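You operate a simulated robot arm through the tools that you are given. There is no shell and no other tool. Be economical: measure what you need, move in short steps, check, and stop when the job is done.

You run a simulated two-armed robot. Do the job below in one go: nothing can be reset, and whatever is moved stays where it is left.

Task
Count the hex bolts on the blue table top, then put as many of the cable glands from the blue table top in the grey rigging tray. Take the yellow tape roll from the blue table top and leave it on the shelf of the air bench. Fetch the air seal carton and set it on the top of mould 63. Press the drain button three times. Take the white tape roll and put it in the inside of the wooden crate. Shut the left-hand bench drawer. Open the left-hand cabinet door, take the bush carton and put it on the upper shelf behind the left cabinet door, then shut the door. Switch the brake paddle on. Stack the 20 yellow cap from the marked spot on the opener table on top of the 16 yellow cap. Stack the 15 fuse carton from the top of mould 63 on top of the 10 fuse carton. Do these in any order. Set down upright: air seal carton, bush carton. The brake paddle goes clockwise seen from above, to its stop.
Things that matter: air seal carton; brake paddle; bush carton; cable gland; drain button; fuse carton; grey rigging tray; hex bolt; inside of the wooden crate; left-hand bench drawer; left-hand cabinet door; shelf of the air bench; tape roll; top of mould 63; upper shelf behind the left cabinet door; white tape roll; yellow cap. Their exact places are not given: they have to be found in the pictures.

The check looks at the end state, three seconds after you hand in, the way a careful person would. Anything else that was tipped, shoved, dropped, spilled or broken makes it a failure. Lids that push on must go on centred and level and be pressed home; caps that screw on are set level and turned clockwise until they are tight.

Robot
Two 7-joint arms with two-finger parallel grippers on one trunk, on a base that drives. Base frame: it is fixed to the floor where the robot stands at the start and does not move with it; the origin is under the middle of the robot, x ahead of it, y to its left, z up. Readings come in mm, rad, newtons and seconds.
The left shoulder is at the start at [71, 156, 1030], the right one opposite. Places, roughly: air seal carton [-1000, -1000, 250]; brake paddle [300, -3800, 800]; bush carton [-500, -4750, 250]; cable gland (4x4x4 cm) [900, 200, 800]; drain button [-1000, -1500, 1000]; fuse carton [-4250, -1500, 750]; grey rigging tray (30x17x8 cm) [800, 600, 800]; hex bolt (3x3x7 cm) [500, 0, 800]; hex bolt (3x3x8 cm) [500, 300, 900]; inside of the wooden crate (48x24 cm) [-1460, -920, 320]; left-hand bench drawer [-700, -4700, 700]; left-hand cabinet door [300, -1800, 400]; shelf of the air bench [-1000, -1100, 300]; tape roll [750, 0, 750]; top of mould 63 [-4400, -1500, 700]; upper shelf behind the left cabinet door [500, -1800, 400]; white tape roll (6x6x2 cm) [-1200, -1300, 900]; yellow cap [500, -2750, 750]. Payload 3.91 kg a hand.
Tool frame (each hand has its own): the origin (TCP) lies between the finger pads and is the grasp point; the fingertips stand 30 mm ahead of it; z points along the fingers, y is the line along which they close. The gripper opens to 110 mm. The fingers are 20 mm wide and 10 mm thick; the gripper's body (48 by 112 mm) begins 55 mm behind the TCP.
Orientation is that of the tool frame in the base frame, as a unit quaternion [x, y, z, w]. With the fingers straight down and closing along the base's y, the tool's x points along the base's -x, its y along +y and its z along -z.

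Tools
- The arms move only by the tool nudge_tool. It takes "left_steps", "right_steps" or both (then of equal length, played together; a hand with none holds still); each is a list of rows, each an object of numbers (a shift or turn left out is 0, a gripper value left out holds the last): "gripper": the opening in per cent of the stroke, from 0 (shut) to 100 (fully open); "dx", "dy", "dz": the shift along the base's x, y, z in mm; "ax", "ay", "az": the turn, a rotation vector about the base's x, y, z in rad. In form: [{"gripper": .., "dx": .., "dy": .., "dz": .., "ax": .., "ay": .., "az": ..}, ...]. A call has 1 to 20 rows; each row shifts and turns the commanded pose from where the row before left it. Each row takes 0.2 s and may step no farther than 50 mm and 0.15 rad from the row before; otherwise, or with a gripper value out of range, the whole call is refused. A pose out of reach is approached as far as the arm can. The call stops where the force on the tool passes 40 N (or 10 N more than at its start, if that is more) or the arm is blocked; 0.2 s more then pass. Each finger travels about 108 mm/s and halts on what it meets, pressing with about 41 N; the grip force reading is that of the motor and also rises with nothing between the fingers. The clock runs only during rows and for 0.2 s after the last one: add rows that do not move to give the fingers time. The reply holds the time, the measured pose of the TCP, the force on the tool along the base axes, the opening and the grip force, in the units named above and with some noise, with the torque about the TCP (base axes, N m) and any sound that the robot's microphone picked up.
- Cameras (640 x 400 px; columns grow to the right, rows downward): "scene" is now at [138.6, -61.8, 1268.9]; the picture's right is [-0.65, -0.76, 0.00], its down [-0.37, 0.32, -0.87] and it looks along [0.66, -0.57, -0.49] (base axes); focal length 214 px, centre (320, 200). "left" rides on the left gripper at [72, -17, -103] in its tool frame; the picture's right is [0.23, 0.97, 0.00], its down [-0.76, 0.18, -0.62] and it looks along [-0.61, 0.14, 0.78] (tool axes); focal length 222 px, centre (320, 200). "right" rides on the right gripper at [72, 17, -103] in its tool frame; the picture's right is [-0.23, 0.97, 0.00], its down [-0.76, -0.18, -0.62] and it looks along [-0.61, -0.14, 0.78] (tool axes); focal length 222 px, centre (320, 200).
- snapshot(camera): a new picture of that camera. No time passes.
- move_column(by): slides the trunk up (or, below 0, down) by that many mm; the arms and the scene camera ride with it, the base frame stays. It gives what a move gives, with no picture.
- base_move(legs): drives the robot by 1 to 6 legs, each [ahead, left, turn to the left] in mm, mm and rad, along the robot's own axes; the way and the turn of a leg run together, so that a leg with both is an arc; at most 1500 mm and 3.142 rad a leg. The arms and the cameras ride along, it lands a little off, and it stops where it bumps. It gives what a move gives.
- aim_head(pan, tilt): turns the head with the scene camera to pan (to the left, within 1.501 rad either way) and tilt (down, from -0.506 to 1.204), counted from straight ahead of the robot. It gives what a move gives.
- pixel_to_xyz(camera, pixels): for up to 12 pixels [column, row] of the newest picture of that camera ("zoom" is the newest enlarged one), the place [x, y, z] in the base frame of the surface seen there, good to about 2 mm, but the place of the scene camera against the robot may be out by one fixed shift of up to 25 mm in any direction. No time passes.
- inspect(camera, box): a new picture of the part [left, top, right, bottom] of that camera's present view, enlarged. No time passes.
- sign_off(): hands the job in; it is judged then, once.

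Go step by step. Measure first, check grasps and placings, and put right what went wrong. The budget is 357 turns and 290 pictures, counting those below and the enlarged ones. Unless the task says otherwise, let go and move clear before handing in, and close with one line.

The tools are called after "Request:" as a command line: name --argument value ..., lists and objects as JSON in quotes. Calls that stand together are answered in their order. nudge_tool: Moves the arms, as the interface text tells. Its arguments: {"type":"object","properties":{"left_steps":{"type":"array","items":{"type":"object","properties":{"gripper":{"type":"number"},"dx":{"type":"number"},"dy":{"type":"number"},"dz":{"type":"number"},"ax":{"type":"number"},"ay":{"type":"number"},"az":{"type":"number"}}}},"right_steps":{"type":"array","items":{"type":"object","properties":{"gripper":{"type":"number"},"dx":{"type":"number"},"dy":{"type":"number"},"dz":{"type":"number"},"ax":{"type":"number"},"ay":{"type":"number"},"az":{"type":"number"}}}}},"required":[]} The other tools are called the same way: move_column (by) slides the trunk up or down; base_move (legs) drives the base; aim_head (pan, tilt) turns the head that bears the scene camera; snapshot (camera) takes a picture; pixel_to_xyz (camera, pixels) gives the place of the surface under pixels of a picture; inspect (camera, box) takes an enlarged picture of a part of a camera's view; sign_off () hands the job in.

At the start:

```text
t: 0.0
left_tcp_pos: [766.9, 190.4, 1036.0]
left_tool_rot: [0.0, 1.0, 0.0, 0.001]
left_contact_force: [0.1, -0.5, 0.3]
left_ft_torque: [0.03, 0.04, 0.04]
left_width: 110.1
left_grasp_force: 0.0
right_tcp_pos: [648.1, -540.9, 1129.0]
right_tool_rot: [0.0, 1.0, 0.0, -0.001]
right_contact_force: [0.8, 0.7, 0.6]
right_ft_torque: [0.01, 0.01, 0.03]
right_width: 109.8
right_grasp_force: 0.1
trunk travel left (down, up): [-475.0, 465.0]
robot x, y, heading: [-2.4, -1.6, 0.003]
head pan, tilt: [-0.707, 0.515]
```

scene: 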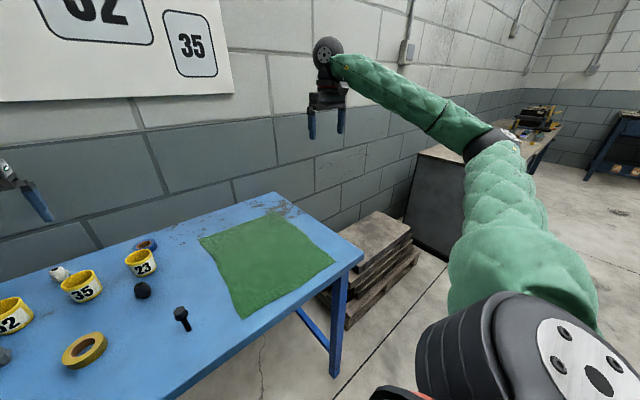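
right: 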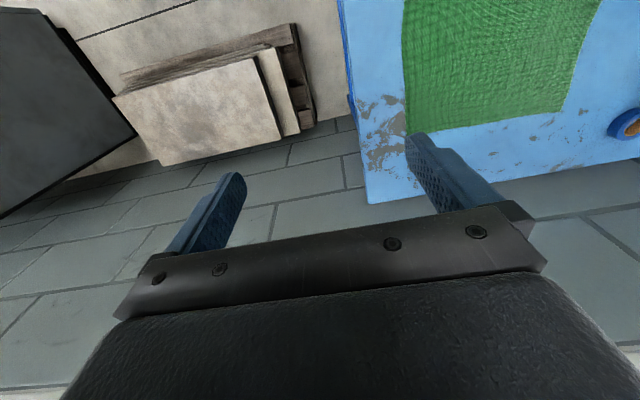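
left: 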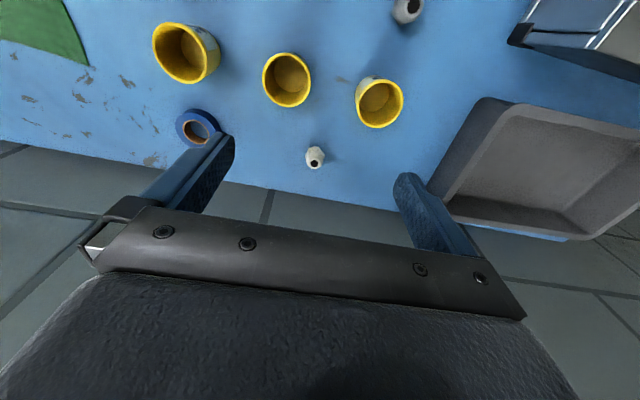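

The blue table is ahead with yellow cups, a yellow tape roll at (85,350), and a bolt at (182,318). I'll pan the head to see the whole table.

Request:
aim_head --pan 0.2 --tilt 0.75

Request:
snapshot --camera "scene"

```text
t: 1.2
left_tcp_pos: [766.0, 189.8, 1035.9]
left_tool_rot: [0.0, 1.0, 0.0, 0.0]
left_contact_force: [0.1, 0.5, 0.5]
left_ft_torque: [-0.02, -0.03, 0.01]
left_width: 110.1
left_grasp_force: 0.1
right_tcp_pos: [648.0, -542.0, 1129.9]
right_tool_rot: [0.0, 1.0, 0.0, 0.0]
right_contact_force: [-0.2, -0.7, -0.2]
right_ft_torque: [0.01, -0.02, 0.06]
right_width: 110.2
right_grasp_force: 0.1
trunk travel left (down, up): [-475.0, 465.0]
robot x, y, heading: [-1.0, 0.9, 0.001]
head pan, tilt: [0.201, 0.75]
```

```text
286 pictures are left
```

scene: 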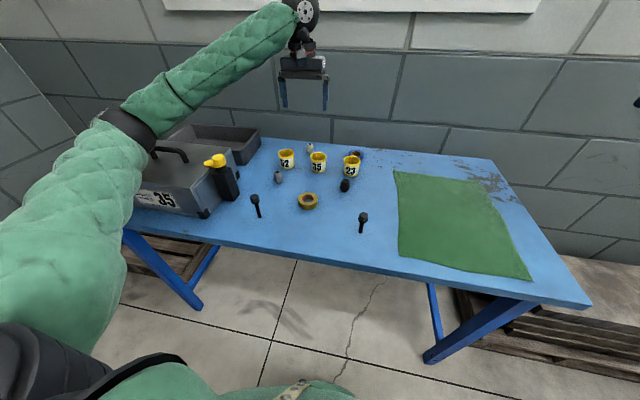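

The table shows two bolts at (256,205) and (362,221), with small parts around the cups. I'll zoom in.

Request:
inspect --camera "scene" --box '[230, 130, 400, 240]'

Request:
inspect --camera "scene" --box '[120, 110, 270, 230]'

Request:
inspect --camera "scene" --box '[380, 130, 620, 310]'

Request:
inspect --camera "left" --box '[140, 0, 440, 190]'

```text
3.64 times, centred on (315, 185) of scene
```

zoom: 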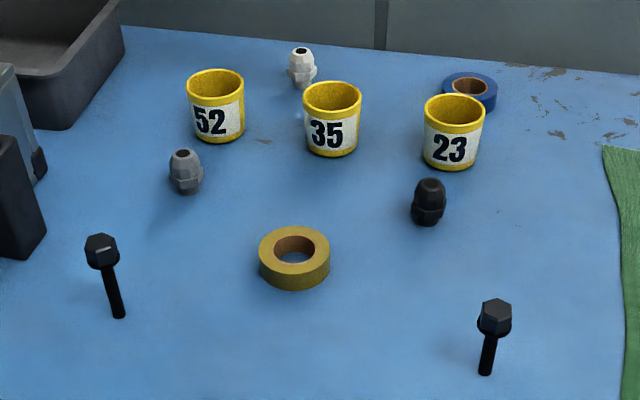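

```text
3.33 times, centred on (195, 170) of scene
```

zoom: 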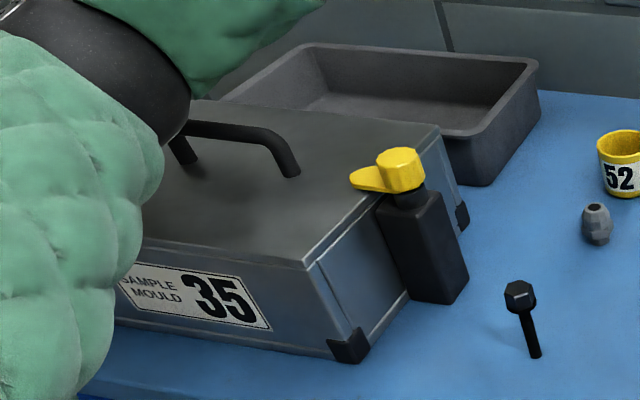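

```text
2.22 times, centred on (500, 220) of scene
```

zoom: 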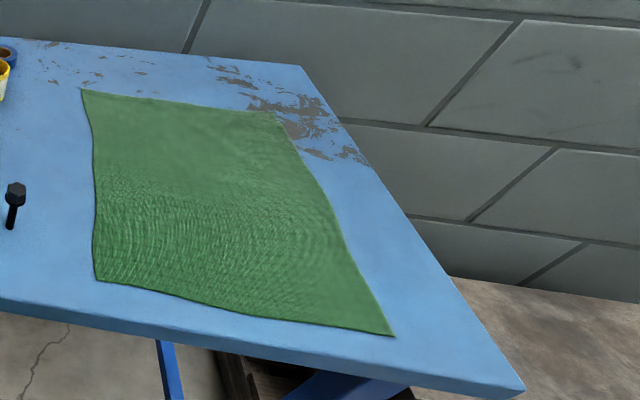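

```text
2.11 times, centred on (290, 95) of left
```

zoom: 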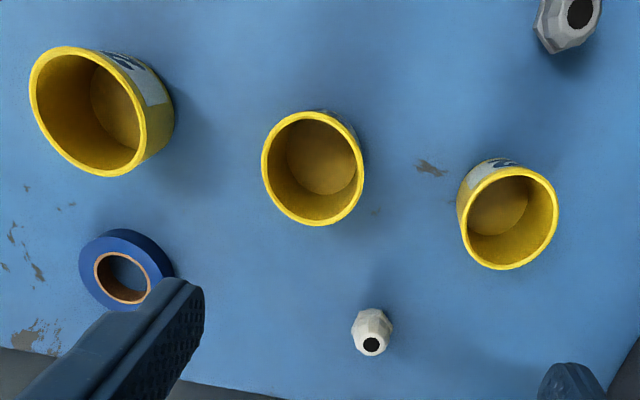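

Two standing bolts are visible, plus glands in white, grey and black. The left arm hides part of the table, so I'll measure these and look behind the arm.

Request:
pixel_to_xyz --camera "scene" --pixels '[[254, 198], [361, 215], [345, 184], [278, 177], [310, 147], [307, 194], [330, 230], [224, 144], [175, 200], [203, 215], [230, 180], [300, 205]]'

Request:
nudge_tool --left_steps '[{"dy": -40, "dx": -30}, {"dy": -50, "dx": -30}, {"dy": -50, "dx": -30}, {"dy": -50, "dx": -40}, {"dy": -50, "dx": -40}, {"dy": -50, "dx": -40}, {"dx": -50}, {"dx": -40}]'

Request:
aim_head --pan 0.6 --tilt 0.6

Request:
snapshot --camera "scene"

```text
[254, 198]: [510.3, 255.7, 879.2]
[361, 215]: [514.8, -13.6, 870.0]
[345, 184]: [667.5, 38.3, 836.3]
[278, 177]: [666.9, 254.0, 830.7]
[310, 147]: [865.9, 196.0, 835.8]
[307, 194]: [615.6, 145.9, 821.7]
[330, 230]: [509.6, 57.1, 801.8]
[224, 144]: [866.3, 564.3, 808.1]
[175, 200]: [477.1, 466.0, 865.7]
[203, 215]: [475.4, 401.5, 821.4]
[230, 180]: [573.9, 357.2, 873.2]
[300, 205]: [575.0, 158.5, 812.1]
```

```text
refused: row 2 steps farther than a row can; nothing moved
```

```text
t: 2.1
left_tcp_pos: [766.5, 190.8, 1036.6]
left_tool_rot: [-0.001, 1.0, 0.001, 0.0]
left_contact_force: [-0.5, 0.3, 0.9]
left_ft_torque: [0.0, 0.04, -0.01]
left_width: 110.1
left_grasp_force: 0.1
right_tcp_pos: [647.9, -541.4, 1130.0]
right_tool_rot: [0.0, 1.0, 0.0, 0.0]
right_contact_force: [1.0, 0.4, 0.6]
right_ft_torque: [0.0, 0.0, 0.02]
right_width: 109.8
right_grasp_force: 0.1
trunk travel left (down, up): [-475.0, 465.0]
robot x, y, heading: [-1.5, -0.5, 0.002]
head pan, tilt: [0.6, 0.6]
```

```text
281 pictures are left
```

scene: 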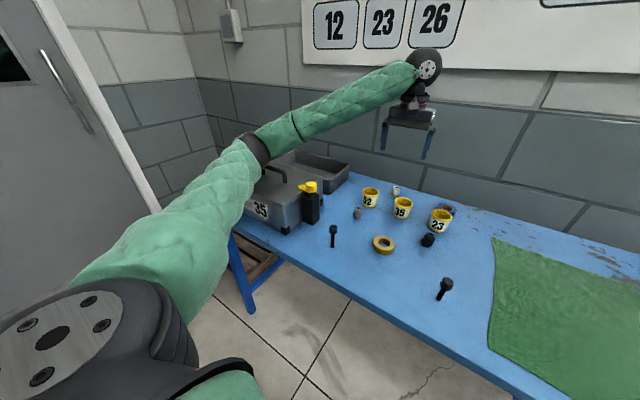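

The arm still hides the far left of the table, so I'll lift the left hand over the mould and look from its camera.

Request:
nudge_tool --left_steps '[{"dz": 45}, {"dz": 45}, {"dz": 45}, {"dx": -32, "dy": 32}, {"dx": -32, "dy": 32}, {"dx": -32, "dy": 32}, {"dx": -32, "dy": 32}, {"dx": -32, "dy": 32}, {"dx": -32, "dy": 32}, {"dx": -32, "dy": 32}, {"dx": -32, "dy": 32}, {"dx": -32, "dy": 32}]'

Request:
snapshot --camera "left"

Request:
snapshot --camera "scene"

```text
t: 4.9
left_tcp_pos: [484.7, 478.2, 1144.2]
left_tool_rot: [0.0, 0.999, 0.001, -0.033]
left_contact_force: [-1.3, 0.2, 0.6]
left_ft_torque: [0.04, -0.04, -0.04]
left_width: 110.2
left_grasp_force: 0.0
right_tcp_pos: [645.7, -541.8, 1131.0]
right_tool_rot: [-0.001, 1.0, 0.001, 0.0]
right_contact_force: [-0.9, -0.3, 0.8]
right_ft_torque: [0.02, -0.05, 0.0]
right_width: 109.9
right_grasp_force: 0.0
trunk travel left (down, up): [-475.0, 465.0]
robot x, y, heading: [1.2, 0.9, -0.005]
head pan, tilt: [0.6, 0.6]
stopped in row 12 (left hand): the arm was blocked; the commanded pose is now the measured one
```

```text
280 pictures are left
```

left: 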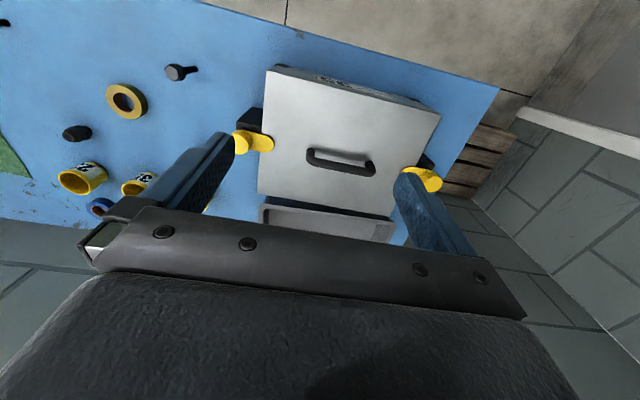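

```text
279 pictures are left
```

scene: 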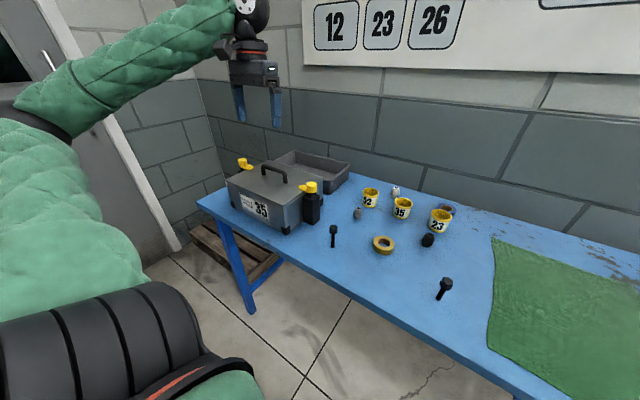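

Two bolts so far; I'll zoom in on the mould and tray to rule out hidden ones.

Request:
inspect --camera "scene" --box '[190, 130, 370, 250]'

Request:
inspect --camera "left" --box '[220, 60, 460, 250]'

Request:
pixel_to_xyz --camera "left" --pixels '[[122, 98], [180, 72], [77, 132], [340, 160], [300, 220], [390, 225], [360, 215]]'

Request:
pixel_to_xyz --camera "scene" --pixels '[[384, 240], [333, 228], [428, 236], [276, 165], [325, 165], [330, 195], [290, 160], [344, 178], [358, 212], [395, 188], [242, 98], [277, 98]]'

```text
3.33 times, centred on (280, 190) of scene
```

zoom: 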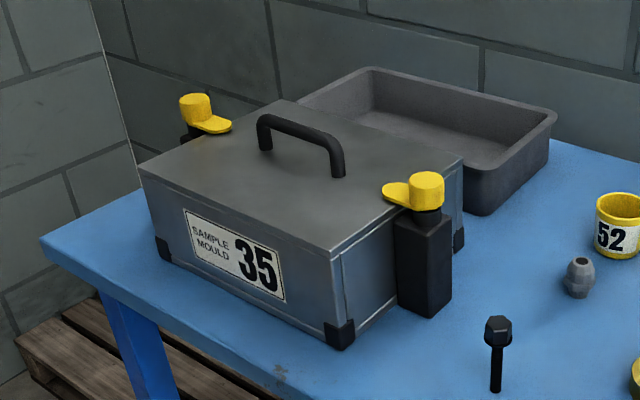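

```text
2.11 times, centred on (340, 155) of left
```

zoom: 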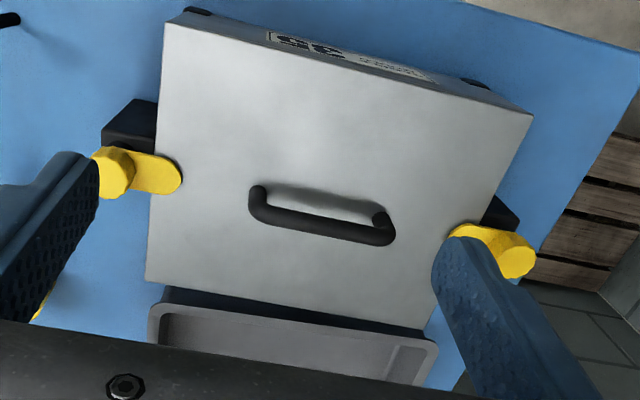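

```text
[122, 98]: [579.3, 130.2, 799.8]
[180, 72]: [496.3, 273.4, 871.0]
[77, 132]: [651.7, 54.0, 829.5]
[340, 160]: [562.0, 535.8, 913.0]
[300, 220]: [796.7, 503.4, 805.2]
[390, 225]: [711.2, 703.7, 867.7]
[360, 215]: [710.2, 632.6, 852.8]
```

```text
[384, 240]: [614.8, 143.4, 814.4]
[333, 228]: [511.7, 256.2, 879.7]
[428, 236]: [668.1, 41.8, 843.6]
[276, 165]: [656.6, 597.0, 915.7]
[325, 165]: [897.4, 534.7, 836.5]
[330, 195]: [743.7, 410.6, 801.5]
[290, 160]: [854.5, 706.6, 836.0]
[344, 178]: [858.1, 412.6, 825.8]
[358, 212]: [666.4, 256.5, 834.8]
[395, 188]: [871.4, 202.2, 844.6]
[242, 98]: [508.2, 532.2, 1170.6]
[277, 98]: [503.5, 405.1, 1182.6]
```

Two hex bolts in all, so two glands go in the tray. I'll move the left hand over the grey gland at about (651,270).

Request:
nudge_tool --left_steps '[{"dx": 24, "dy": -30, "dz": 0, "ay": -0.066}, {"dx": 24, "dy": -30, "dz": 0}, {"dx": 24, "dy": -30, "dz": -20}, {"dx": 24, "dy": -30, "dz": -25}, {"dx": 24, "dy": -30, "dz": -25}, {"dx": 24, "dy": -30, "dz": -25}, {"dx": 22, "dy": -28, "dz": -30}, {"dz": -40}, {"dz": -40, "gripper": 60}]'

Request:
snapshot --camera "left"

```text
t: 6.9
left_tcp_pos: [653.1, 271.0, 943.0]
left_tool_rot: [0.0, 1.0, 0.001, 0.001]
left_contact_force: [-0.4, -0.5, 0.4]
left_ft_torque: [0.02, -0.01, 0.01]
left_width: 66.1
left_grasp_force: 0.1
right_tcp_pos: [644.8, -543.4, 1130.9]
right_tool_rot: [0.0, 1.0, 0.002, 0.001]
right_contact_force: [1.3, -0.2, 0.1]
right_ft_torque: [0.06, 0.0, 0.0]
right_width: 110.1
right_grasp_force: 0.0
trunk travel left (down, up): [-475.0, 465.0]
robot x, y, heading: [2.9, -2.8, 0.0]
head pan, tilt: [0.6, 0.6]
```

```text
276 pictures are left
```

left: 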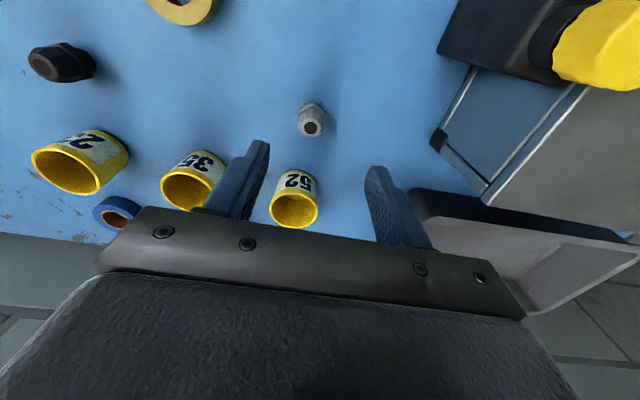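

The grey gland is at (311,120), between the fingers laterally. I'll measure it with the neighbouring parts.

Request:
pixel_to_xyz --camera "left" --pixels '[[311, 112], [311, 128], [301, 118], [322, 118], [290, 90], [62, 60], [45, 62], [90, 60], [292, 200], [186, 10], [450, 150], [520, 240]]'

```text
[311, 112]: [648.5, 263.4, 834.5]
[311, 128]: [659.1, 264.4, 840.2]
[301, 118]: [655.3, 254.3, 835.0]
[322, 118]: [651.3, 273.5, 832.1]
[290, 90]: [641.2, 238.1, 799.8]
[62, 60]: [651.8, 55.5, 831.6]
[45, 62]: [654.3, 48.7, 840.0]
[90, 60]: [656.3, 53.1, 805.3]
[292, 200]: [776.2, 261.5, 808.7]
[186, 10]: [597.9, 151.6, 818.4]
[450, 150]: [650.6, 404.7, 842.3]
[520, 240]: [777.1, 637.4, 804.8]
```

Gland centre is about (655,264) with its top at 840 and the table at 800. I'll descend to TCP z 833 and grip.

Request:
nudge_tool --left_steps '[{"dx": 2, "dy": -7, "dz": -30}, {"dz": -40}, {"dz": -39}, {"gripper": 0}, {}, {}, {"dz": 30}, {"dz": 40}, {"dz": 40}]'

Request:
snapshot --camera "left"

```text
t: 8.9
left_tcp_pos: [644.2, 287.8, 940.9]
left_tool_rot: [-0.014, 1.0, 0.003, -0.001]
left_contact_force: [0.5, -0.4, -2.4]
left_ft_torque: [0.01, 0.12, 0.02]
left_width: 0.0
left_grasp_force: 37.6
right_tcp_pos: [646.8, -529.7, 1132.1]
right_tool_rot: [-0.005, 1.0, 0.0, 0.003]
right_contact_force: [1.1, -3.2, -1.2]
right_ft_torque: [0.27, 0.13, 0.02]
right_width: 110.2
right_grasp_force: 0.0
trunk travel left (down, up): [-475.0, 465.0]
robot x, y, heading: [0.5, 3.2, 0.011]
head pan, tilt: [0.6, 0.6]
```

```text
275 pictures are left
```

left: 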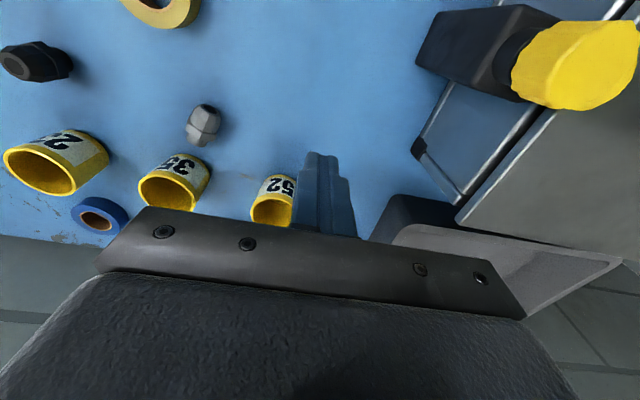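

The grip missed and the TCP drifted to y 288. I'll re-measure the gland and the other items.

Request:
pixel_to_xyz --camera "left" --pixels '[[205, 112], [205, 130], [192, 120], [217, 120], [272, 200], [30, 60], [12, 60], [60, 65], [100, 215], [163, 10]]'

Request:
inspect --camera "left" --box '[120, 70, 320, 230]'

Request:
nudge_tool --left_steps '[{}, {}, {}]'

```text
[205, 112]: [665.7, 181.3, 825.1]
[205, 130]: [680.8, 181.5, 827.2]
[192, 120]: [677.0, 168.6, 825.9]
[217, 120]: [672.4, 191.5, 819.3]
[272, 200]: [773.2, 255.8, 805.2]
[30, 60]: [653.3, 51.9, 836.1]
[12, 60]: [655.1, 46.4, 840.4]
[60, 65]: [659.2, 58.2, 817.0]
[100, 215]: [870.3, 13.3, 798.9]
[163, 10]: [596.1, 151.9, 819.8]
```

```text
2.50 times, centred on (220, 150) of left
```

zoom: 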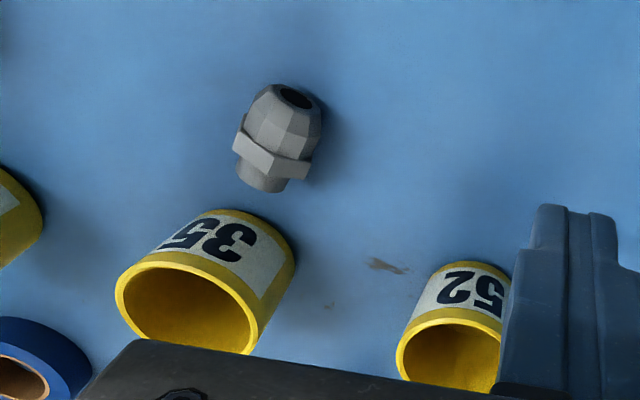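

```text
t: 9.7
left_tcp_pos: [638.5, 282.8, 945.9]
left_tool_rot: [-0.011, 1.0, 0.0, 0.004]
left_contact_force: [0.4, 0.5, 0.7]
left_ft_torque: [0.05, -0.02, 0.01]
left_width: 0.0
left_grasp_force: 38.0
right_tcp_pos: [642.6, -527.5, 1138.7]
right_tool_rot: [-0.007, 1.0, -0.003, 0.006]
right_contact_force: [0.2, 0.3, 0.7]
right_ft_torque: [-0.02, 0.04, 0.02]
right_width: 110.0
right_grasp_force: 0.2
trunk travel left (down, up): [-475.0, 465.0]
robot x, y, heading: [-1.2, -0.5, 0.017]
head pan, tilt: [0.6, 0.6]
```

The grey gland was squeezed out and now stands tilted or lies at (673,181). The readings also drift, so I'll idle once and re-read.

Request:
nudge_tool --left_steps '[{"gripper": 60}, {}, {}, {}, {}]'

Request:
snapshot --camera "scene"

```text
t: 10.9
left_tcp_pos: [640.3, 281.3, 943.8]
left_tool_rot: [-0.009, 1.0, -0.001, 0.002]
left_contact_force: [0.0, -0.4, 0.2]
left_ft_torque: [0.0, 0.02, 0.04]
left_width: 66.1
left_grasp_force: 0.0
right_tcp_pos: [642.5, -527.7, 1138.0]
right_tool_rot: [-0.007, 1.0, -0.002, 0.005]
right_contact_force: [0.5, 0.5, -0.2]
right_ft_torque: [-0.01, -0.01, 0.03]
right_width: 110.0
right_grasp_force: 0.1
trunk travel left (down, up): [-475.0, 465.0]
robot x, y, heading: [0.1, 0.3, 0.01]
head pan, tilt: [0.6, 0.6]
```

```text
273 pictures are left
```

scene: 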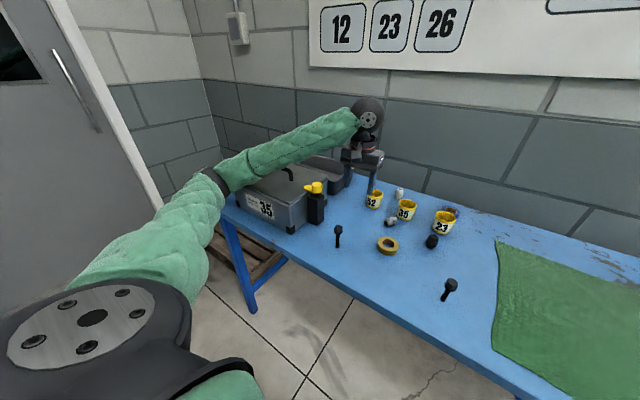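

The left forearm passes just above mould 35 and probably leaned on it, pushing the base a little. I'll lift the hand clear, raise the trunk so the arms come from above, and check the mould.

Request:
nudge_tool --left_steps '[{"dz": 45}, {"dz": 45}, {"dz": 45}]'

Request:
move_column --by 300

Request:
aim_head --pan 0.4 --tilt 0.85

Request:
snapshot --camera "scene"

Request:
snapshot --camera "left"

```text
t: 11.7
left_tcp_pos: [655.5, 263.9, 1075.8]
left_tool_rot: [0.001, 1.0, 0.0, -0.001]
left_contact_force: [-0.1, 0.8, -0.6]
left_ft_torque: [-0.01, 0.0, 0.02]
left_width: 66.0
left_grasp_force: 0.1
right_tcp_pos: [647.8, -541.1, 1129.6]
right_tool_rot: [0.0, 1.0, 0.0, 0.0]
right_contact_force: [-0.5, 0.1, 0.0]
right_ft_torque: [0.02, 0.03, 0.0]
right_width: 110.1
right_grasp_force: 0.1
trunk travel left (down, up): [-475.0, 465.0]
robot x, y, heading: [0.7, 3.5, -0.002]
head pan, tilt: [0.6, 0.6]
```

```text
t: 14.7
left_tcp_pos: [654.0, 265.4, 1374.4]
left_tool_rot: [0.0, 1.0, -0.001, -0.001]
left_contact_force: [0.9, -0.1, 0.6]
left_ft_torque: [-0.04, -0.01, 0.01]
left_width: 66.1
left_grasp_force: 0.1
right_tcp_pos: [648.3, -540.5, 1429.4]
right_tool_rot: [0.0, 1.0, 0.0, 0.0]
right_contact_force: [0.3, 0.1, -0.1]
right_ft_torque: [-0.04, 0.02, -0.01]
right_width: 110.0
right_grasp_force: 0.0
trunk travel left (down, up): [-775.0, 165.0]
robot x, y, heading: [-3.2, 1.0, -0.003]
head pan, tilt: [0.6, 0.6]
```

```text
t: 15.4
left_tcp_pos: [653.7, 264.2, 1373.3]
left_tool_rot: [0.0, 1.0, 0.0, -0.002]
left_contact_force: [-0.2, -0.4, 0.3]
left_ft_torque: [-0.01, 0.0, -0.01]
left_width: 65.9
left_grasp_force: 0.1
right_tcp_pos: [648.0, -540.1, 1430.4]
right_tool_rot: [-0.001, 1.0, 0.0, 0.0]
right_contact_force: [-0.3, -0.5, 0.2]
right_ft_torque: [-0.01, 0.04, 0.02]
right_width: 109.9
right_grasp_force: 0.1
trunk travel left (down, up): [-775.0, 165.0]
robot x, y, heading: [2.0, -0.3, 0.004]
head pan, tilt: [0.4, 0.85]
```

```text
272 pictures are left
```

scene: 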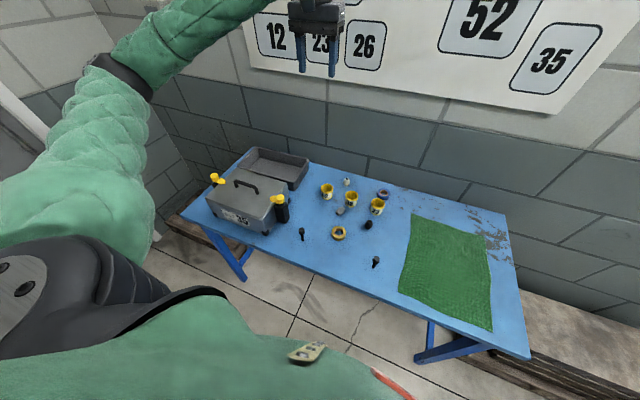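

```text
271 pictures are left
```

left: 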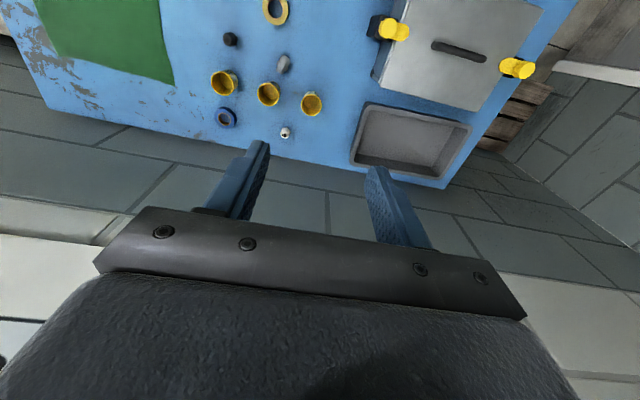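

The base returned to its true pose once the arm lifted, so the forearm had been leaning on something. I'll check the mould, tray and parts from above.

Request:
inspect --camera "scene" --box '[180, 130, 420, 280]'

Request:
inspect --camera "left" --box '[190, 0, 490, 190]'

Request:
pixel_to_xyz --camera "left" --pixels '[[365, 110], [465, 132], [350, 155], [284, 62], [279, 68], [230, 38], [275, 10], [380, 85], [485, 110], [408, 135], [285, 133], [460, 48]]'

```text
2.67 times, centred on (300, 205) of scene
```

zoom: 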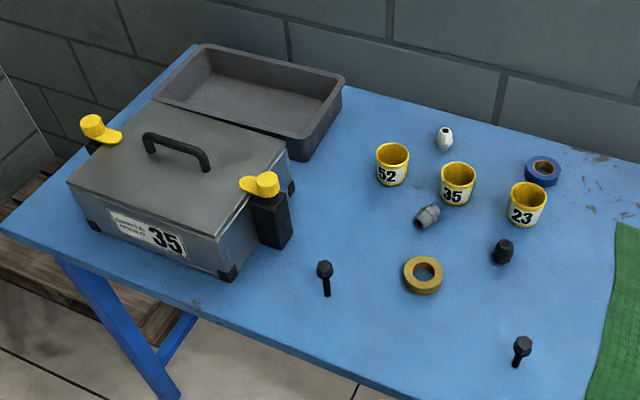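

```text
2.11 times, centred on (340, 95) of left
```

zoom: 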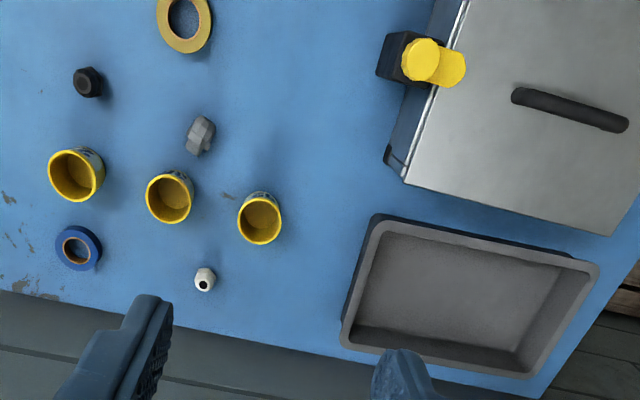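

```text
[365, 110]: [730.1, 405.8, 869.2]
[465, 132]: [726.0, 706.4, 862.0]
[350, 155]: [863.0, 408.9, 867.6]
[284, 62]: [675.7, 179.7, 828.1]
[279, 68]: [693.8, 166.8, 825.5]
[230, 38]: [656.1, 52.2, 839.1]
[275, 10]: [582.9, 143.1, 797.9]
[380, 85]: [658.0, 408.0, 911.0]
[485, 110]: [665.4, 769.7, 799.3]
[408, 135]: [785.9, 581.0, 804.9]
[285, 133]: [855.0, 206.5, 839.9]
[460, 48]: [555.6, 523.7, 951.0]
```

Mould and tray stand where they were, and the grey gland lies at about (680,177) with its axis roughly 22° off x. I'll bring the left hand above it, yawed to match.

Request:
nudge_tool --left_steps '[{"dx": 10, "dy": -30, "dz": -30, "az": -0.13}, {"dx": 10, "dy": -30, "dz": -30, "az": -0.13}, {"dx": 6, "dy": -27, "dz": -30, "az": -0.12}, {"dz": -48}, {"dz": -48}, {"dz": -48}, {"dz": -48}, {"dz": -48}, {"dz": -48}, {"dz": -42}, {}]'

Request:
snapshot --camera "left"

Request:
snapshot --camera "scene"

```text
t: 17.9
left_tcp_pos: [679.6, 177.1, 952.9]
left_tool_rot: [0.189, 0.982, 0.001, -0.002]
left_contact_force: [0.1, 0.5, 0.1]
left_ft_torque: [-0.02, 0.0, 0.0]
left_width: 66.1
left_grasp_force: 0.1
right_tcp_pos: [647.3, -539.9, 1428.9]
right_tool_rot: [-0.001, 1.0, 0.0, 0.0]
right_contact_force: [-0.1, -0.5, 0.4]
right_ft_torque: [0.0, 0.04, 0.01]
right_width: 109.7
right_grasp_force: 0.1
trunk travel left (down, up): [-775.0, 165.0]
robot x, y, heading: [-2.4, 0.3, -0.002]
head pan, tilt: [0.4, 0.85]
```

```text
268 pictures are left
```

left: 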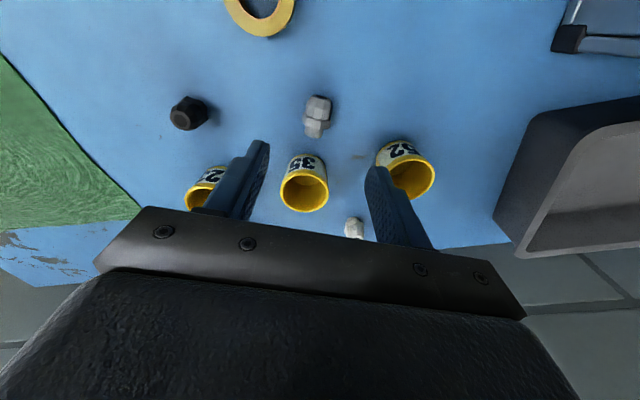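

```text
267 pictures are left
```

scene: 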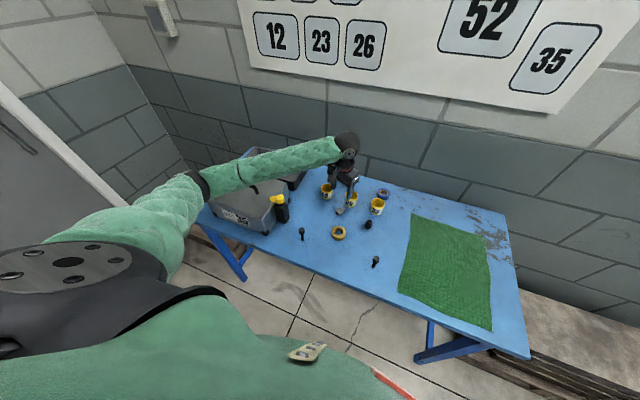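

The gland lies at (317,115). I'll measure it, and check forearm height against the mould before descending.

Request:
pixel_to_xyz --camera "left" --pixels '[[317, 102], [313, 115], [315, 130], [304, 118], [330, 118], [322, 105], [180, 112]]'

Request:
pixel_to_xyz --camera "scene" --pixels '[[240, 187], [205, 197], [270, 175], [180, 230], [320, 155], [60, 180], [150, 230]]'

```text
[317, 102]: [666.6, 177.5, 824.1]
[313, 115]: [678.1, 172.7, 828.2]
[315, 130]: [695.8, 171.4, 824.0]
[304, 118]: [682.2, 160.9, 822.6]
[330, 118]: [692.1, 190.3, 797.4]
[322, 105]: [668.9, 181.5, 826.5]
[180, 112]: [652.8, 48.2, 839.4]
```

```text
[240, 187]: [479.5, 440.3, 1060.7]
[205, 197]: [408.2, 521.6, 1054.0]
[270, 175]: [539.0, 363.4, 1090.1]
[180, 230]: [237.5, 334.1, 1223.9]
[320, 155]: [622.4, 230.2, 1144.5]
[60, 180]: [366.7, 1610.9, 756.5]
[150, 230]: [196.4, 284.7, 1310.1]
```

The forearm is at 1060 over the mould and will stay clear, so I'll descend and grip at z 832.

Request:
nudge_tool --left_steps '[{"dx": 2, "dy": -3, "dz": -40}, {"dz": -40}, {"dz": -41}, {}, {"gripper": 0}, {}, {}, {}]'

Request:
snapshot --camera "left"

```text
t: 19.6
left_tcp_pos: [681.6, 176.2, 834.4]
left_tool_rot: [0.189, 0.982, 0.001, -0.001]
left_contact_force: [0.0, -0.1, -0.4]
left_ft_torque: [0.0, 0.0, 0.02]
left_width: 28.9
left_grasp_force: 41.3
right_tcp_pos: [647.2, -540.0, 1428.8]
right_tool_rot: [-0.001, 1.0, 0.0, 0.001]
right_contact_force: [-0.2, -0.7, 0.2]
right_ft_torque: [0.01, -0.03, 0.02]
right_width: 110.4
right_grasp_force: 0.1
trunk travel left (down, up): [-775.0, 165.0]
robot x, y, heading: [-1.2, -1.3, 0.002]
head pan, tilt: [0.4, 0.85]
```

```text
266 pictures are left
```

left: 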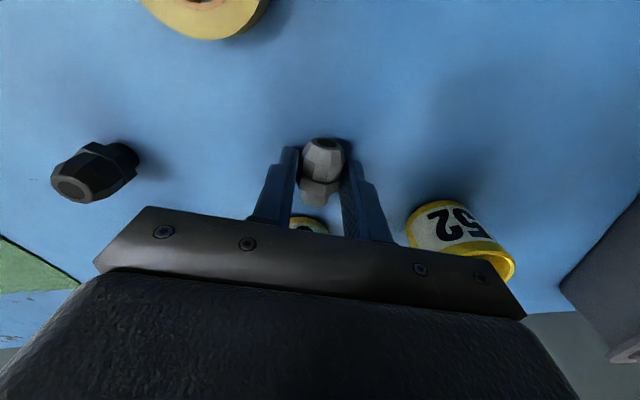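

The grey gland is gripped at 28.9 mm. I'll lift it and carry it over the tray at about (790,520).

Request:
nudge_tool --left_steps '[{"dz": 45}, {"dz": 45}, {"dz": 45}, {"dz": 45}, {"dx": 13, "dy": 43, "az": 0.1}, {"dx": 13, "dy": 43, "az": 0.1}, {"dx": 13, "dy": 43, "az": 0.1}, {"dx": 13, "dy": 43, "az": 0.08}, {"dx": 14, "dy": 43}, {"dx": 14, "dy": 43}, {"dx": 14, "dy": 43}, {"dx": 14, "dy": 43}, {}]'

Request:
snapshot --camera "left"

Request:
snapshot --camera "scene"

```text
t: 22.4
left_tcp_pos: [791.9, 519.0, 1016.1]
left_tool_rot: [0.001, 1.0, -0.001, -0.002]
left_contact_force: [-0.3, 0.7, -0.1]
left_ft_torque: [-0.01, -0.01, 0.02]
left_width: 28.7
left_grasp_force: 40.8
right_tcp_pos: [648.1, -541.1, 1429.6]
right_tool_rot: [-0.001, 1.0, 0.0, 0.001]
right_contact_force: [0.6, -1.0, 0.4]
right_ft_torque: [-0.01, 0.01, 0.02]
right_width: 109.9
right_grasp_force: 0.0
trunk travel left (down, up): [-775.0, 165.0]
robot x, y, heading: [0.7, -0.9, 0.004]
head pan, tilt: [0.4, 0.85]
```

```text
265 pictures are left
```

left: 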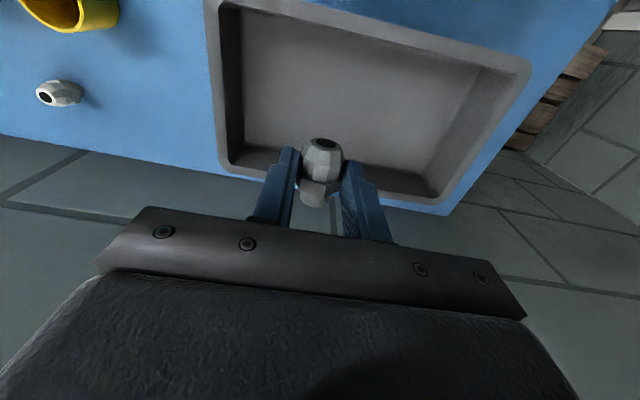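

```text
264 pictures are left
```

scene: 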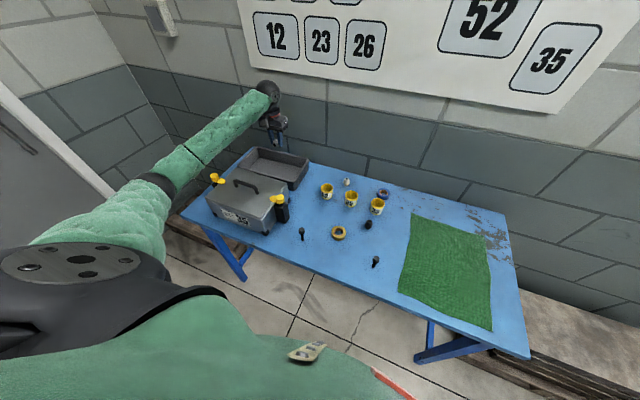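

The gland hangs over the tray inside, so I'll lower it to z 844, release and rise.

Request:
nudge_tool --left_steps '[{"dz": -45}, {"dz": -45}, {"dz": -45}, {"dz": -30}, {"dz": -5}, {"gripper": 50}, {}, {}, {"dz": 45}, {"dz": 45}, {"dz": 45}, {"dz": 45}]'

Request:
snapshot --camera "left"

```text
t: 25.1
left_tcp_pos: [790.8, 516.1, 1022.5]
left_tool_rot: [0.001, 1.0, 0.0, -0.002]
left_contact_force: [-0.7, 0.1, -0.4]
left_ft_torque: [0.01, -0.02, 0.04]
left_width: 55.2
left_grasp_force: 0.0
right_tcp_pos: [648.1, -540.9, 1429.9]
right_tool_rot: [0.0, 1.0, 0.0, 0.0]
right_contact_force: [-1.2, 0.8, 0.8]
right_ft_torque: [0.0, 0.01, -0.02]
right_width: 110.0
right_grasp_force: 0.1
trunk travel left (down, up): [-775.0, 165.0]
robot x, y, heading: [-1.7, 4.3, -0.0]
head pan, tilt: [0.4, 0.85]
```

```text
263 pictures are left
```

left: 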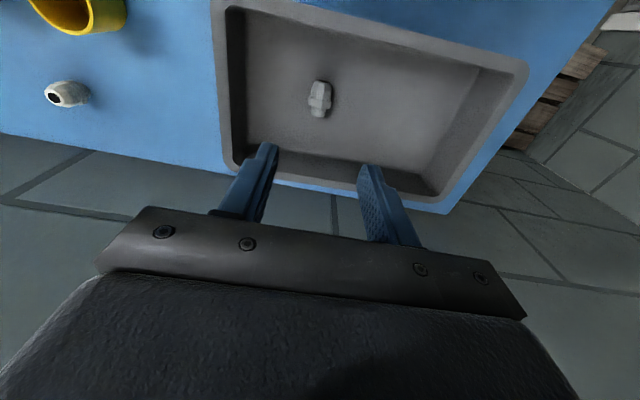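

The grey gland lies in the tray. Next is the black gland near (654,51).

Request:
nudge_tool --left_steps '[{"dx": -12, "dy": -42}, {"dx": -12, "dy": -42}, {"dx": -12, "dy": -42}, {"dx": -12, "dy": -42}, {"dx": -12, "dy": -42}, {"dx": -12, "dy": -42}, {"dx": -13, "dy": -43}, {"dx": -13, "dy": -43}, {"dx": -13, "dy": -42}, {"dx": -13, "dy": -42}, {"dx": -13, "dy": -43}, {"dz": -40, "gripper": 65}, {"dz": -30}, {}]'

Request:
snapshot --camera "left"

Request:
pixel_to_xyz --camera "scene" --pixels '[[240, 187]]'

```text
t: 28.1
left_tcp_pos: [655.2, 51.1, 953.7]
left_tool_rot: [0.0, 1.0, 0.0, -0.001]
left_contact_force: [0.2, 0.0, -0.3]
left_ft_torque: [0.01, -0.01, -0.03]
left_width: 71.6
left_grasp_force: 0.1
right_tcp_pos: [647.3, -540.3, 1429.4]
right_tool_rot: [0.0, 1.0, 0.0, 0.0]
right_contact_force: [-0.3, 0.0, -0.2]
right_ft_torque: [0.01, -0.02, 0.04]
right_width: 110.1
right_grasp_force: 0.2
trunk travel left (down, up): [-775.0, 165.0]
robot x, y, heading: [2.5, -0.7, 0.0]
head pan, tilt: [0.4, 0.85]
```

```text
262 pictures are left
```

left: 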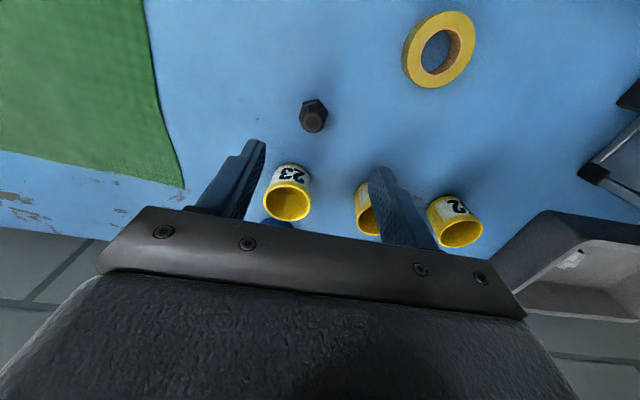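

```text
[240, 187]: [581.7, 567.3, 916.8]
```

Request:
pixel_to_xyz --camera "left" --pixels '[[313, 120], [302, 116], [325, 116], [313, 104], [313, 128], [440, 50], [408, 50], [472, 45], [428, 85], [452, 15]]'

```text
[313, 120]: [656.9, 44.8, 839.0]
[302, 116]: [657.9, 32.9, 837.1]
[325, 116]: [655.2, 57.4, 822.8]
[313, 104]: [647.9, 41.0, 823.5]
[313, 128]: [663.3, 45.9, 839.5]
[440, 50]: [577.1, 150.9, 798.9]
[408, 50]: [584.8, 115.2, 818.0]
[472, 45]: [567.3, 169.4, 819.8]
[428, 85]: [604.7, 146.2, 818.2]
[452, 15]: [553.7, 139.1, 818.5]
```

Black gland centre is about (656,46). I'll descend and grip.

Request:
nudge_tool --left_steps '[{"dx": 1, "dy": -5, "dz": -40}, {"dz": -40}, {"dz": -40}, {}, {"gripper": 0}, {}, {}, {}, {"dz": 45}, {"dz": 45}, {"dz": 45}, {"dz": 45}]'

Request:
snapshot --camera "left"

```text
t: 30.6
left_tcp_pos: [654.8, 51.0, 1014.2]
left_tool_rot: [0.0, 1.0, 0.0, -0.002]
left_contact_force: [-0.2, 0.5, -0.9]
left_ft_torque: [0.01, -0.03, 0.0]
left_width: 29.6
left_grasp_force: 40.8
right_tcp_pos: [647.5, -540.1, 1429.0]
right_tool_rot: [-0.001, 1.0, 0.0, 0.001]
right_contact_force: [0.3, -0.7, -0.5]
right_ft_torque: [0.02, -0.01, 0.0]
right_width: 109.9
right_grasp_force: 0.0
trunk travel left (down, up): [-775.0, 165.0]
robot x, y, heading: [1.3, 4.7, 0.0]
head pan, tilt: [0.4, 0.85]
```

```text
261 pictures are left
```

left: 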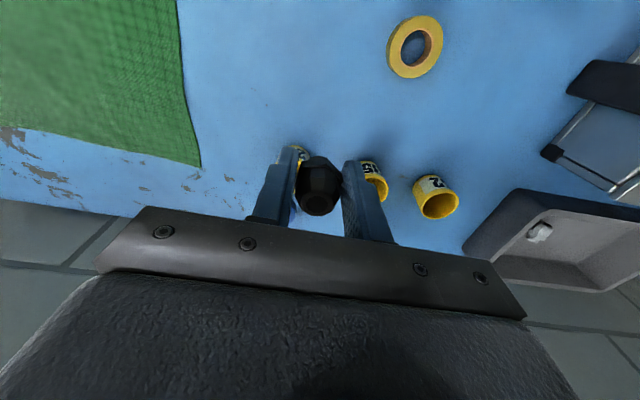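

Gripped at 29.6 mm. I'll carry it to the tray at about (775,575).

Request:
nudge_tool --left_steps '[{"dx": 10, "dy": 44}, {"dx": 10, "dy": 44}, {"dx": 10, "dy": 44}, {"dx": 10, "dy": 44}, {"dx": 10, "dy": 44}, {"dx": 10, "dy": 44}, {"dx": 10, "dy": 44}, {"dx": 10, "dy": 44}, {"dx": 10, "dy": 44}, {"dx": 10, "dy": 43}, {"dx": 10, "dy": 43}, {"dx": 10, "dy": 43}, {}, {"dz": -40}, {"dz": -30}, {}]'

Request:
snapshot --camera "left"

```text
t: 34.0
left_tcp_pos: [773.9, 571.1, 946.4]
left_tool_rot: [0.0, 1.0, 0.0, -0.001]
left_contact_force: [-0.1, 0.1, -0.9]
left_ft_torque: [0.02, -0.01, -0.02]
left_width: 29.7
left_grasp_force: 40.9
right_tcp_pos: [647.6, -539.5, 1430.2]
right_tool_rot: [-0.001, 1.0, 0.001, 0.0]
right_contact_force: [0.3, -0.8, -0.1]
right_ft_torque: [0.01, -0.01, -0.02]
right_width: 109.9
right_grasp_force: 0.0
trunk travel left (down, up): [-775.0, 165.0]
robot x, y, heading: [-0.7, 1.3, -0.004]
head pan, tilt: [0.4, 0.85]
```

```text
260 pictures are left
```

left: 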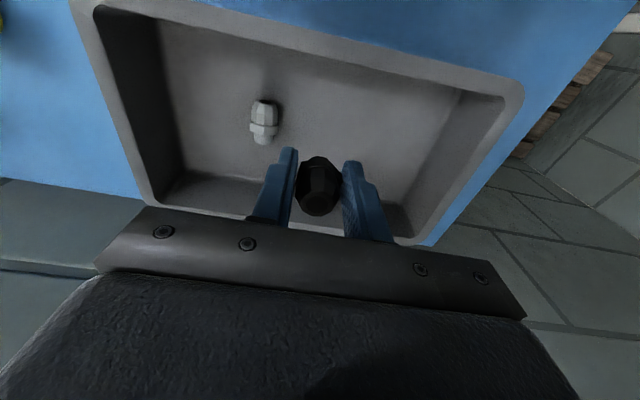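

Request:
nudge_tool --left_steps '[{"dz": -40}, {"dz": -40}, {"dz": -24}, {}, {"gripper": 45}, {}, {}, {"dz": 45}, {"dz": 45}, {"dz": 45}, {"dz": 45}]'

Request:
snapshot --camera "left"

```text
t: 36.5
left_tcp_pos: [772.8, 572.7, 1016.7]
left_tool_rot: [-0.001, 1.0, 0.0, -0.002]
left_contact_force: [-0.2, 0.3, -0.4]
left_ft_torque: [0.02, 0.0, -0.05]
left_width: 49.5
left_grasp_force: 0.1
right_tcp_pos: [649.2, -539.4, 1430.2]
right_tool_rot: [-0.001, 1.0, 0.0, 0.0]
right_contact_force: [0.4, -0.9, -0.1]
right_ft_torque: [-0.02, -0.05, 0.01]
right_width: 110.0
right_grasp_force: 0.0
trunk travel left (down, up): [-775.0, 165.0]
robot x, y, heading: [1.3, -3.8, -0.0]
head pan, tilt: [0.4, 0.85]
```

```text
259 pictures are left
```

left: 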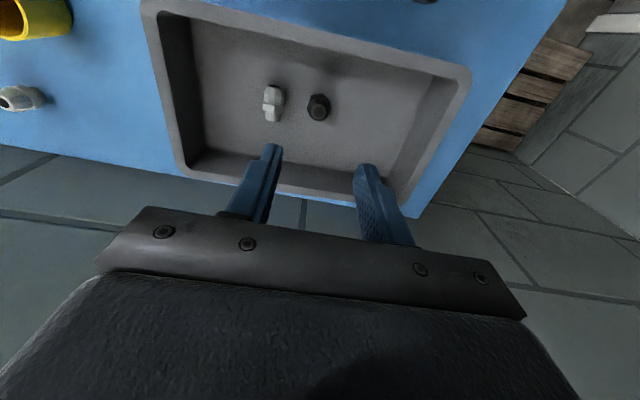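

Both glands are in the tray. Now the yellow tape roll at about (576,143).

Request:
nudge_tool --left_steps '[{"dx": -18, "dy": -39}, {"dx": -18, "dy": -39}, {"dx": -18, "dy": -39}, {"dx": -18, "dy": -39}, {"dx": -18, "dy": -39}, {"dx": -18, "dy": -39}, {"dx": -18, "dy": -39}, {"dx": -18, "dy": -39}, {"dx": -18, "dy": -39}, {"dx": -18, "dy": -39}, {"dx": -17, "dy": -40}, {"dz": -40, "gripper": 85}, {"dz": -30}, {}]'

Request:
snapshot --camera "left"

```text
t: 39.5
left_tcp_pos: [579.2, 141.2, 950.6]
left_tool_rot: [0.001, 1.0, 0.0, -0.003]
left_contact_force: [0.2, 0.2, 0.0]
left_ft_torque: [0.02, 0.01, -0.01]
left_width: 93.5
left_grasp_force: 0.0
right_tcp_pos: [648.0, -539.8, 1430.3]
right_tool_rot: [-0.001, 1.0, 0.001, -0.001]
right_contact_force: [-0.1, 0.0, 0.7]
right_ft_torque: [-0.02, 0.01, 0.02]
right_width: 109.9
right_grasp_force: 0.0
trunk travel left (down, up): [-775.0, 165.0]
robot x, y, heading: [-0.7, 3.5, 0.001]
head pan, tilt: [0.4, 0.85]
```

```text
258 pictures are left
```

left: 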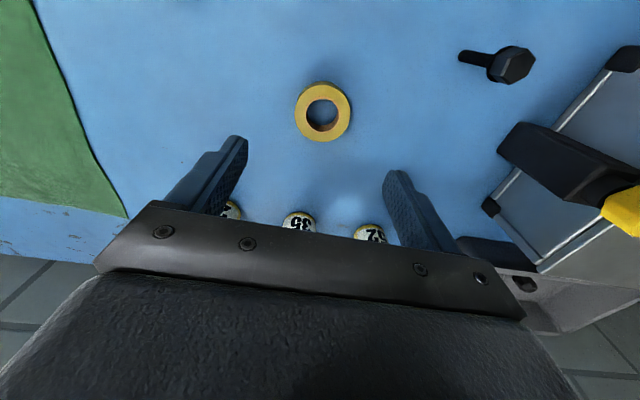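

Request:
pixel_to_xyz --camera "left" --pixels '[[298, 112], [350, 108], [322, 84], [328, 137], [322, 110]]'

```text
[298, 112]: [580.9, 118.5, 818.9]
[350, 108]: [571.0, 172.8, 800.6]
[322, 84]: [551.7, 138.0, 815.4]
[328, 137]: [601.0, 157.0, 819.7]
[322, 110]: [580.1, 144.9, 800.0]
```

Request:
nudge_tool --left_steps '[{"dx": -2, "dy": 3, "dz": -40}, {"dz": -40}, {"dz": -39}, {}, {"gripper": 0}, {}, {}, {}, {"dz": 45}, {"dz": 45}, {"dz": 45}, {"dz": 45}]'

Request:
snapshot --camera "left"

```text
t: 40.7
left_tcp_pos: [575.3, 143.9, 829.4]
left_tool_rot: [-0.001, 1.0, -0.001, 0.001]
left_contact_force: [-8.7, 4.5, 20.4]
left_ft_torque: [0.79, 0.47, 0.19]
left_width: 56.7
left_grasp_force: 40.8
right_tcp_pos: [647.0, -539.0, 1429.3]
right_tool_rot: [-0.002, 1.0, 0.0, -0.001]
right_contact_force: [-0.3, -1.2, -0.2]
right_ft_torque: [0.01, 0.02, -0.03]
right_width: 109.8
right_grasp_force: 0.2
trunk travel left (down, up): [-775.0, 165.0]
robot x, y, heading: [3.6, 0.0, 0.002]
head pan, tilt: [0.4, 0.85]
stopped in row 6 (left hand): the force on the tool passed its limit at 42 N (the readings are from after the stop); the commanded pose is now the measured one
```

```text
257 pictures are left
```

left: 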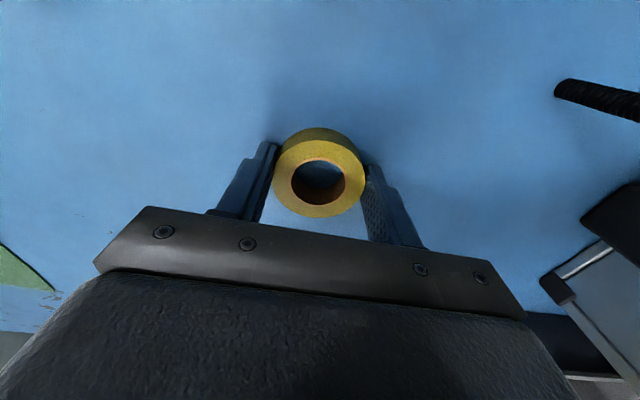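

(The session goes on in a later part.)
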